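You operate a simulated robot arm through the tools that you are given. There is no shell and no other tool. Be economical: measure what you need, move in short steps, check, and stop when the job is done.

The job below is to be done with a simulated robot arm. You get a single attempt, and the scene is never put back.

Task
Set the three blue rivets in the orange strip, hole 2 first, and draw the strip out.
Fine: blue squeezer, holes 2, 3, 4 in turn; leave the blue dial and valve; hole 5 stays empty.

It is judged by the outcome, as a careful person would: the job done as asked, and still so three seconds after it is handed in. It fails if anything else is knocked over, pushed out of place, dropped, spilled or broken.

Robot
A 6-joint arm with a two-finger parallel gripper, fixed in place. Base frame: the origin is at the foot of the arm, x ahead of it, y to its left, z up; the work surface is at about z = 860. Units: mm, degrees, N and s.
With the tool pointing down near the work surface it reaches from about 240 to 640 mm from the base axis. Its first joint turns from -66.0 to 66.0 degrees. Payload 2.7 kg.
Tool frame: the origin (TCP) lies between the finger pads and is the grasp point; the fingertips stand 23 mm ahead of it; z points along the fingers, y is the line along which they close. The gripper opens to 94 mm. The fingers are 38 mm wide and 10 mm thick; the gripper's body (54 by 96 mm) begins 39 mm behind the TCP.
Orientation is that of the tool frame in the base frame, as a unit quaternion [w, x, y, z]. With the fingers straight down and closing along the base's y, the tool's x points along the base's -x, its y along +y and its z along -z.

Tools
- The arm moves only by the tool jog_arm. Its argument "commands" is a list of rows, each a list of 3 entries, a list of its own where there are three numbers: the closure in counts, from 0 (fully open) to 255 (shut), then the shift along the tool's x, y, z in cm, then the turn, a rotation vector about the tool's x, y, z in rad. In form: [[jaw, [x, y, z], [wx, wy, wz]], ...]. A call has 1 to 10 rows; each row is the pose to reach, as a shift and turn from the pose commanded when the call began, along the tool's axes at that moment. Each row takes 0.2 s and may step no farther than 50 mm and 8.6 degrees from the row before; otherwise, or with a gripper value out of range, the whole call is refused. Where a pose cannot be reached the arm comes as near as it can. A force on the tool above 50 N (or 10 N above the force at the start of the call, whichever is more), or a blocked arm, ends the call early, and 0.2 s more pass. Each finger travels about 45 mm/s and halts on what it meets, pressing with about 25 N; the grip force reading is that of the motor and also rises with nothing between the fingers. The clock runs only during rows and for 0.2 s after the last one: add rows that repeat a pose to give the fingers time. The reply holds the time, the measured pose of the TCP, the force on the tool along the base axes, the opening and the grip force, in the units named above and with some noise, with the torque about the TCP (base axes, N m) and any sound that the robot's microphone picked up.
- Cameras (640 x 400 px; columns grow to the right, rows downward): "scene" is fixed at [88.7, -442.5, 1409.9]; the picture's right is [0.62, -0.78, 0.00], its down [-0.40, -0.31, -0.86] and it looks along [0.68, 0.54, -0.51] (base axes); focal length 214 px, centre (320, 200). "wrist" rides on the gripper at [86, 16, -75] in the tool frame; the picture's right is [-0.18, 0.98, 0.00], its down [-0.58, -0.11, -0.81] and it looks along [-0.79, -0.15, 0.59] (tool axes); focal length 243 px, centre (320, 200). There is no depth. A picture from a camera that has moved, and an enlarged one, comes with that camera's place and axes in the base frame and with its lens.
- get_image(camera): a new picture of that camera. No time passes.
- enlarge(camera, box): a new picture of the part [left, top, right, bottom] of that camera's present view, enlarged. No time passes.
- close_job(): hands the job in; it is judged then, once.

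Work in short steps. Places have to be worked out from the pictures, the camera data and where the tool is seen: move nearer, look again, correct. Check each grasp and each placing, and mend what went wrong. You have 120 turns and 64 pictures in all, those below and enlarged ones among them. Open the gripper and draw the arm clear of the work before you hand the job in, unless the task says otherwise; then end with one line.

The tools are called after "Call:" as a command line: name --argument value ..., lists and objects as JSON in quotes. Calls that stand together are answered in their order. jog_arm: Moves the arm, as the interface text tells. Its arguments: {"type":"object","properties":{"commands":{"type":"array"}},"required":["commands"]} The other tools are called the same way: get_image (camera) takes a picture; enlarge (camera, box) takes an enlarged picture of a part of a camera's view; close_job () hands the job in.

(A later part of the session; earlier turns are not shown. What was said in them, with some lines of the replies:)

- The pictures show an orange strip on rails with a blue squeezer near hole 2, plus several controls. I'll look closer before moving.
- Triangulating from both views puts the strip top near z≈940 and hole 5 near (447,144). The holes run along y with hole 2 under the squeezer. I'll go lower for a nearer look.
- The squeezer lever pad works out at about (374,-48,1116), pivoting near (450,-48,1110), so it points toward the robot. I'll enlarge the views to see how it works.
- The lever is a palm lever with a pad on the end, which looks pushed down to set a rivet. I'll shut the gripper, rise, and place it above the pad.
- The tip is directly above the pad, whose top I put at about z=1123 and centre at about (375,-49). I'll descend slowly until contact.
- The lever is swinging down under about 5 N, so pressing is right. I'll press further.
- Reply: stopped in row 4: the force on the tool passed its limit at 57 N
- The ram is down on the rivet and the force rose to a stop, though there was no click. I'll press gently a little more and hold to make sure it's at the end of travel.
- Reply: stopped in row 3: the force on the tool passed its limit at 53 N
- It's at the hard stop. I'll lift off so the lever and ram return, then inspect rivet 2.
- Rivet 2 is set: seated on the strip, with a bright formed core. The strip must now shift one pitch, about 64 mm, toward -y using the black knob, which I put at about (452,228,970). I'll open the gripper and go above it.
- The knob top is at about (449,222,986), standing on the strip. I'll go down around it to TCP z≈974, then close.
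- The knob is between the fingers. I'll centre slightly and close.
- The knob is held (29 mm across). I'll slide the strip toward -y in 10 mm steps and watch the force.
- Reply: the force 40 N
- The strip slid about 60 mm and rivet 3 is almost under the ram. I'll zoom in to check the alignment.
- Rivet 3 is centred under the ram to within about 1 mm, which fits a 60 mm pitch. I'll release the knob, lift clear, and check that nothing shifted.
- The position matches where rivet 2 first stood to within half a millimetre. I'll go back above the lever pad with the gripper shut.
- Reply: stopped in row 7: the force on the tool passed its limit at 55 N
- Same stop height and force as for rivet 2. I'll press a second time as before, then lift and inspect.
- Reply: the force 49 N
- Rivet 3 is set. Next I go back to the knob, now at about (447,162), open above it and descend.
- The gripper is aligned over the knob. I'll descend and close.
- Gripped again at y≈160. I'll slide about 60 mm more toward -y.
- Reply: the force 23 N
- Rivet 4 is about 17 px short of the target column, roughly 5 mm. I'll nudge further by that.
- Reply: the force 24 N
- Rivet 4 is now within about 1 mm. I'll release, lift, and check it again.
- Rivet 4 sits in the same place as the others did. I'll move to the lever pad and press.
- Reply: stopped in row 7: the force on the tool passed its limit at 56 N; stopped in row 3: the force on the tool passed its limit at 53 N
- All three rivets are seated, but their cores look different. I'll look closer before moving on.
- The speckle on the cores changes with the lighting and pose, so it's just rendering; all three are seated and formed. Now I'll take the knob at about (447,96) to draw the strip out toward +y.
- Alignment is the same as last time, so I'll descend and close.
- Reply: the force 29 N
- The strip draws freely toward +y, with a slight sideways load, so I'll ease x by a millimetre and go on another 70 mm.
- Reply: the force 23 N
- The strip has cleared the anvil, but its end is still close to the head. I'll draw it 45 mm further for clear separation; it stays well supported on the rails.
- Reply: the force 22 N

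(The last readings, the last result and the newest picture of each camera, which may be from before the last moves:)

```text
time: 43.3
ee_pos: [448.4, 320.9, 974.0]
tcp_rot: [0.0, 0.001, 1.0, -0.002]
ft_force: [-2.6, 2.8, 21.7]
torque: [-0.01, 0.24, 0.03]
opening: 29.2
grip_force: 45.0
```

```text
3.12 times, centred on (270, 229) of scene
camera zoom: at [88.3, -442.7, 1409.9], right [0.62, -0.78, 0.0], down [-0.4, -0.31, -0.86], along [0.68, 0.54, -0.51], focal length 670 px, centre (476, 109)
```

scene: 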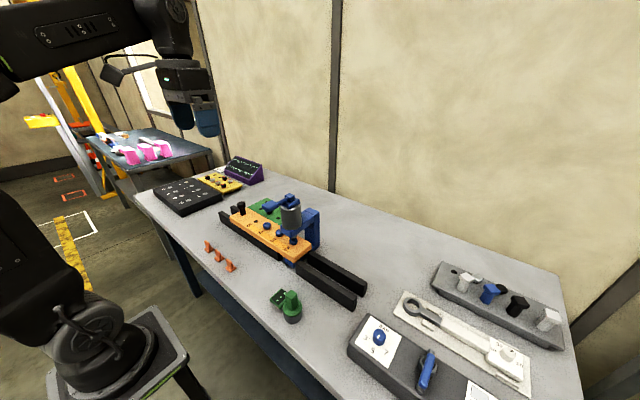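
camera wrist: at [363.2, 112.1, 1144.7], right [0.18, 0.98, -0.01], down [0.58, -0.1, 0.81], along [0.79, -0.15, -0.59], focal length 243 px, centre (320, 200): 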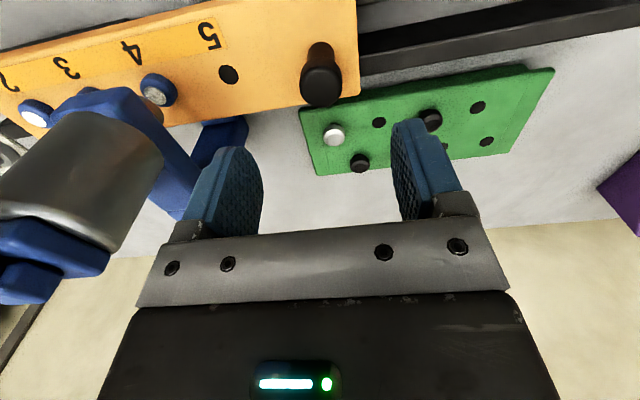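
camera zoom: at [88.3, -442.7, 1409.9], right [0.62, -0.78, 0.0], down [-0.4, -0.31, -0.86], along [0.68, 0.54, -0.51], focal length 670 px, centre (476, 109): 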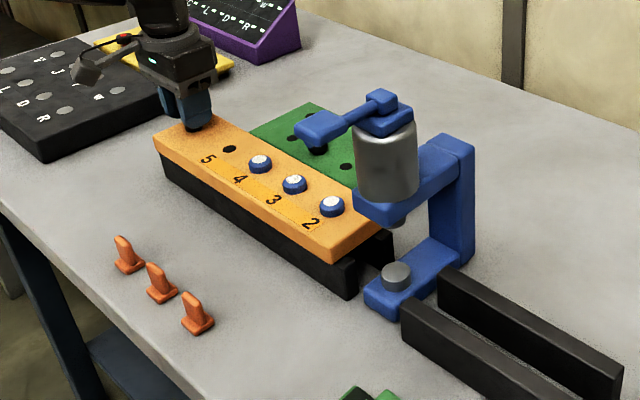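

The strip is fully out of the squeezer and resting on the rails, with all three rivets set and hole 5 empty. I'll release the knob and lift clear.

Call:
jog_arm --commands '[[200, [0, 0, 0], [0, 0, 0]], [100, [0, 0, 0], [0, 0, 0]], [60, [0, 0, 0], [0, 0, 0]], [60, [0, 0, 0], [0, 0, 0]], [60, [0, 0, 0], [0, 0, 0]], [60, [0, 0, -4], [0, 0, 0]], [60, [0, 0, -8], [0, 0, 0]], [60, [0, 0, -12], [0, 0, 0]], [30, [0, 0, -16.5], [0, 0, 0]], [0, [0, 0, -20], [0, 0, 0]]]'

Call:
get_image --camera "scene"

Call:
enlarge --camera "scene" --box '[220, 190, 320, 270]'

```text
time: 45.5
ee_pos: [448.5, 321.7, 1172.9]
tcp_rot: [0.0, 0.0, 1.0, -0.004]
ft_force: [-0.2, 0.7, -0.1]
torque: [0.0, 0.02, 0.0]
opening: 94.2
grip_force: 0.0
```

```text
27 pictures are left
```

scene: 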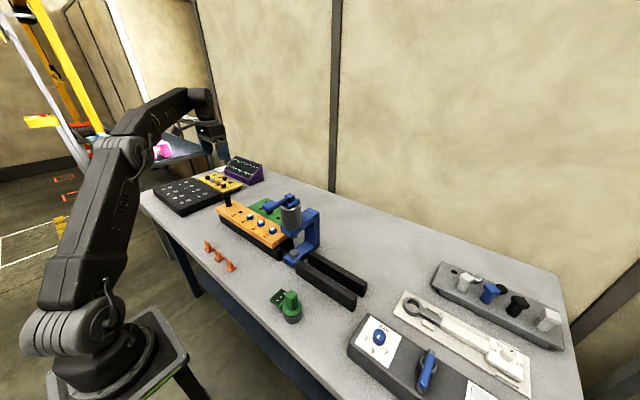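

```text
5.00 times, centred on (270, 230) of scene
camera zoom: at [88.7, -442.5, 1409.9], right [0.62, -0.78, 0.0], down [-0.4, -0.31, -0.86], along [0.68, 0.54, -0.51], focal length 1072 px, centre (570, 50)
```

zoom: 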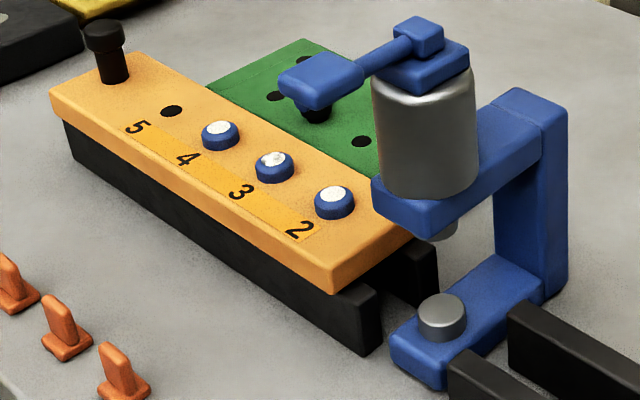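

The strip is drawn out with rivets 2, 3 and 4 set. Everything else is where it was and the arm is clear, so I'm handing the job in.

Call:
close_job

```text
The job is handed in.
```

I set the blue rivets in holes 2, 3 and 4, in that order, with the blue squeezer and drew the strip out clear of it along the rails; hole 5 is empty and I did not touch the blue dial or valve.
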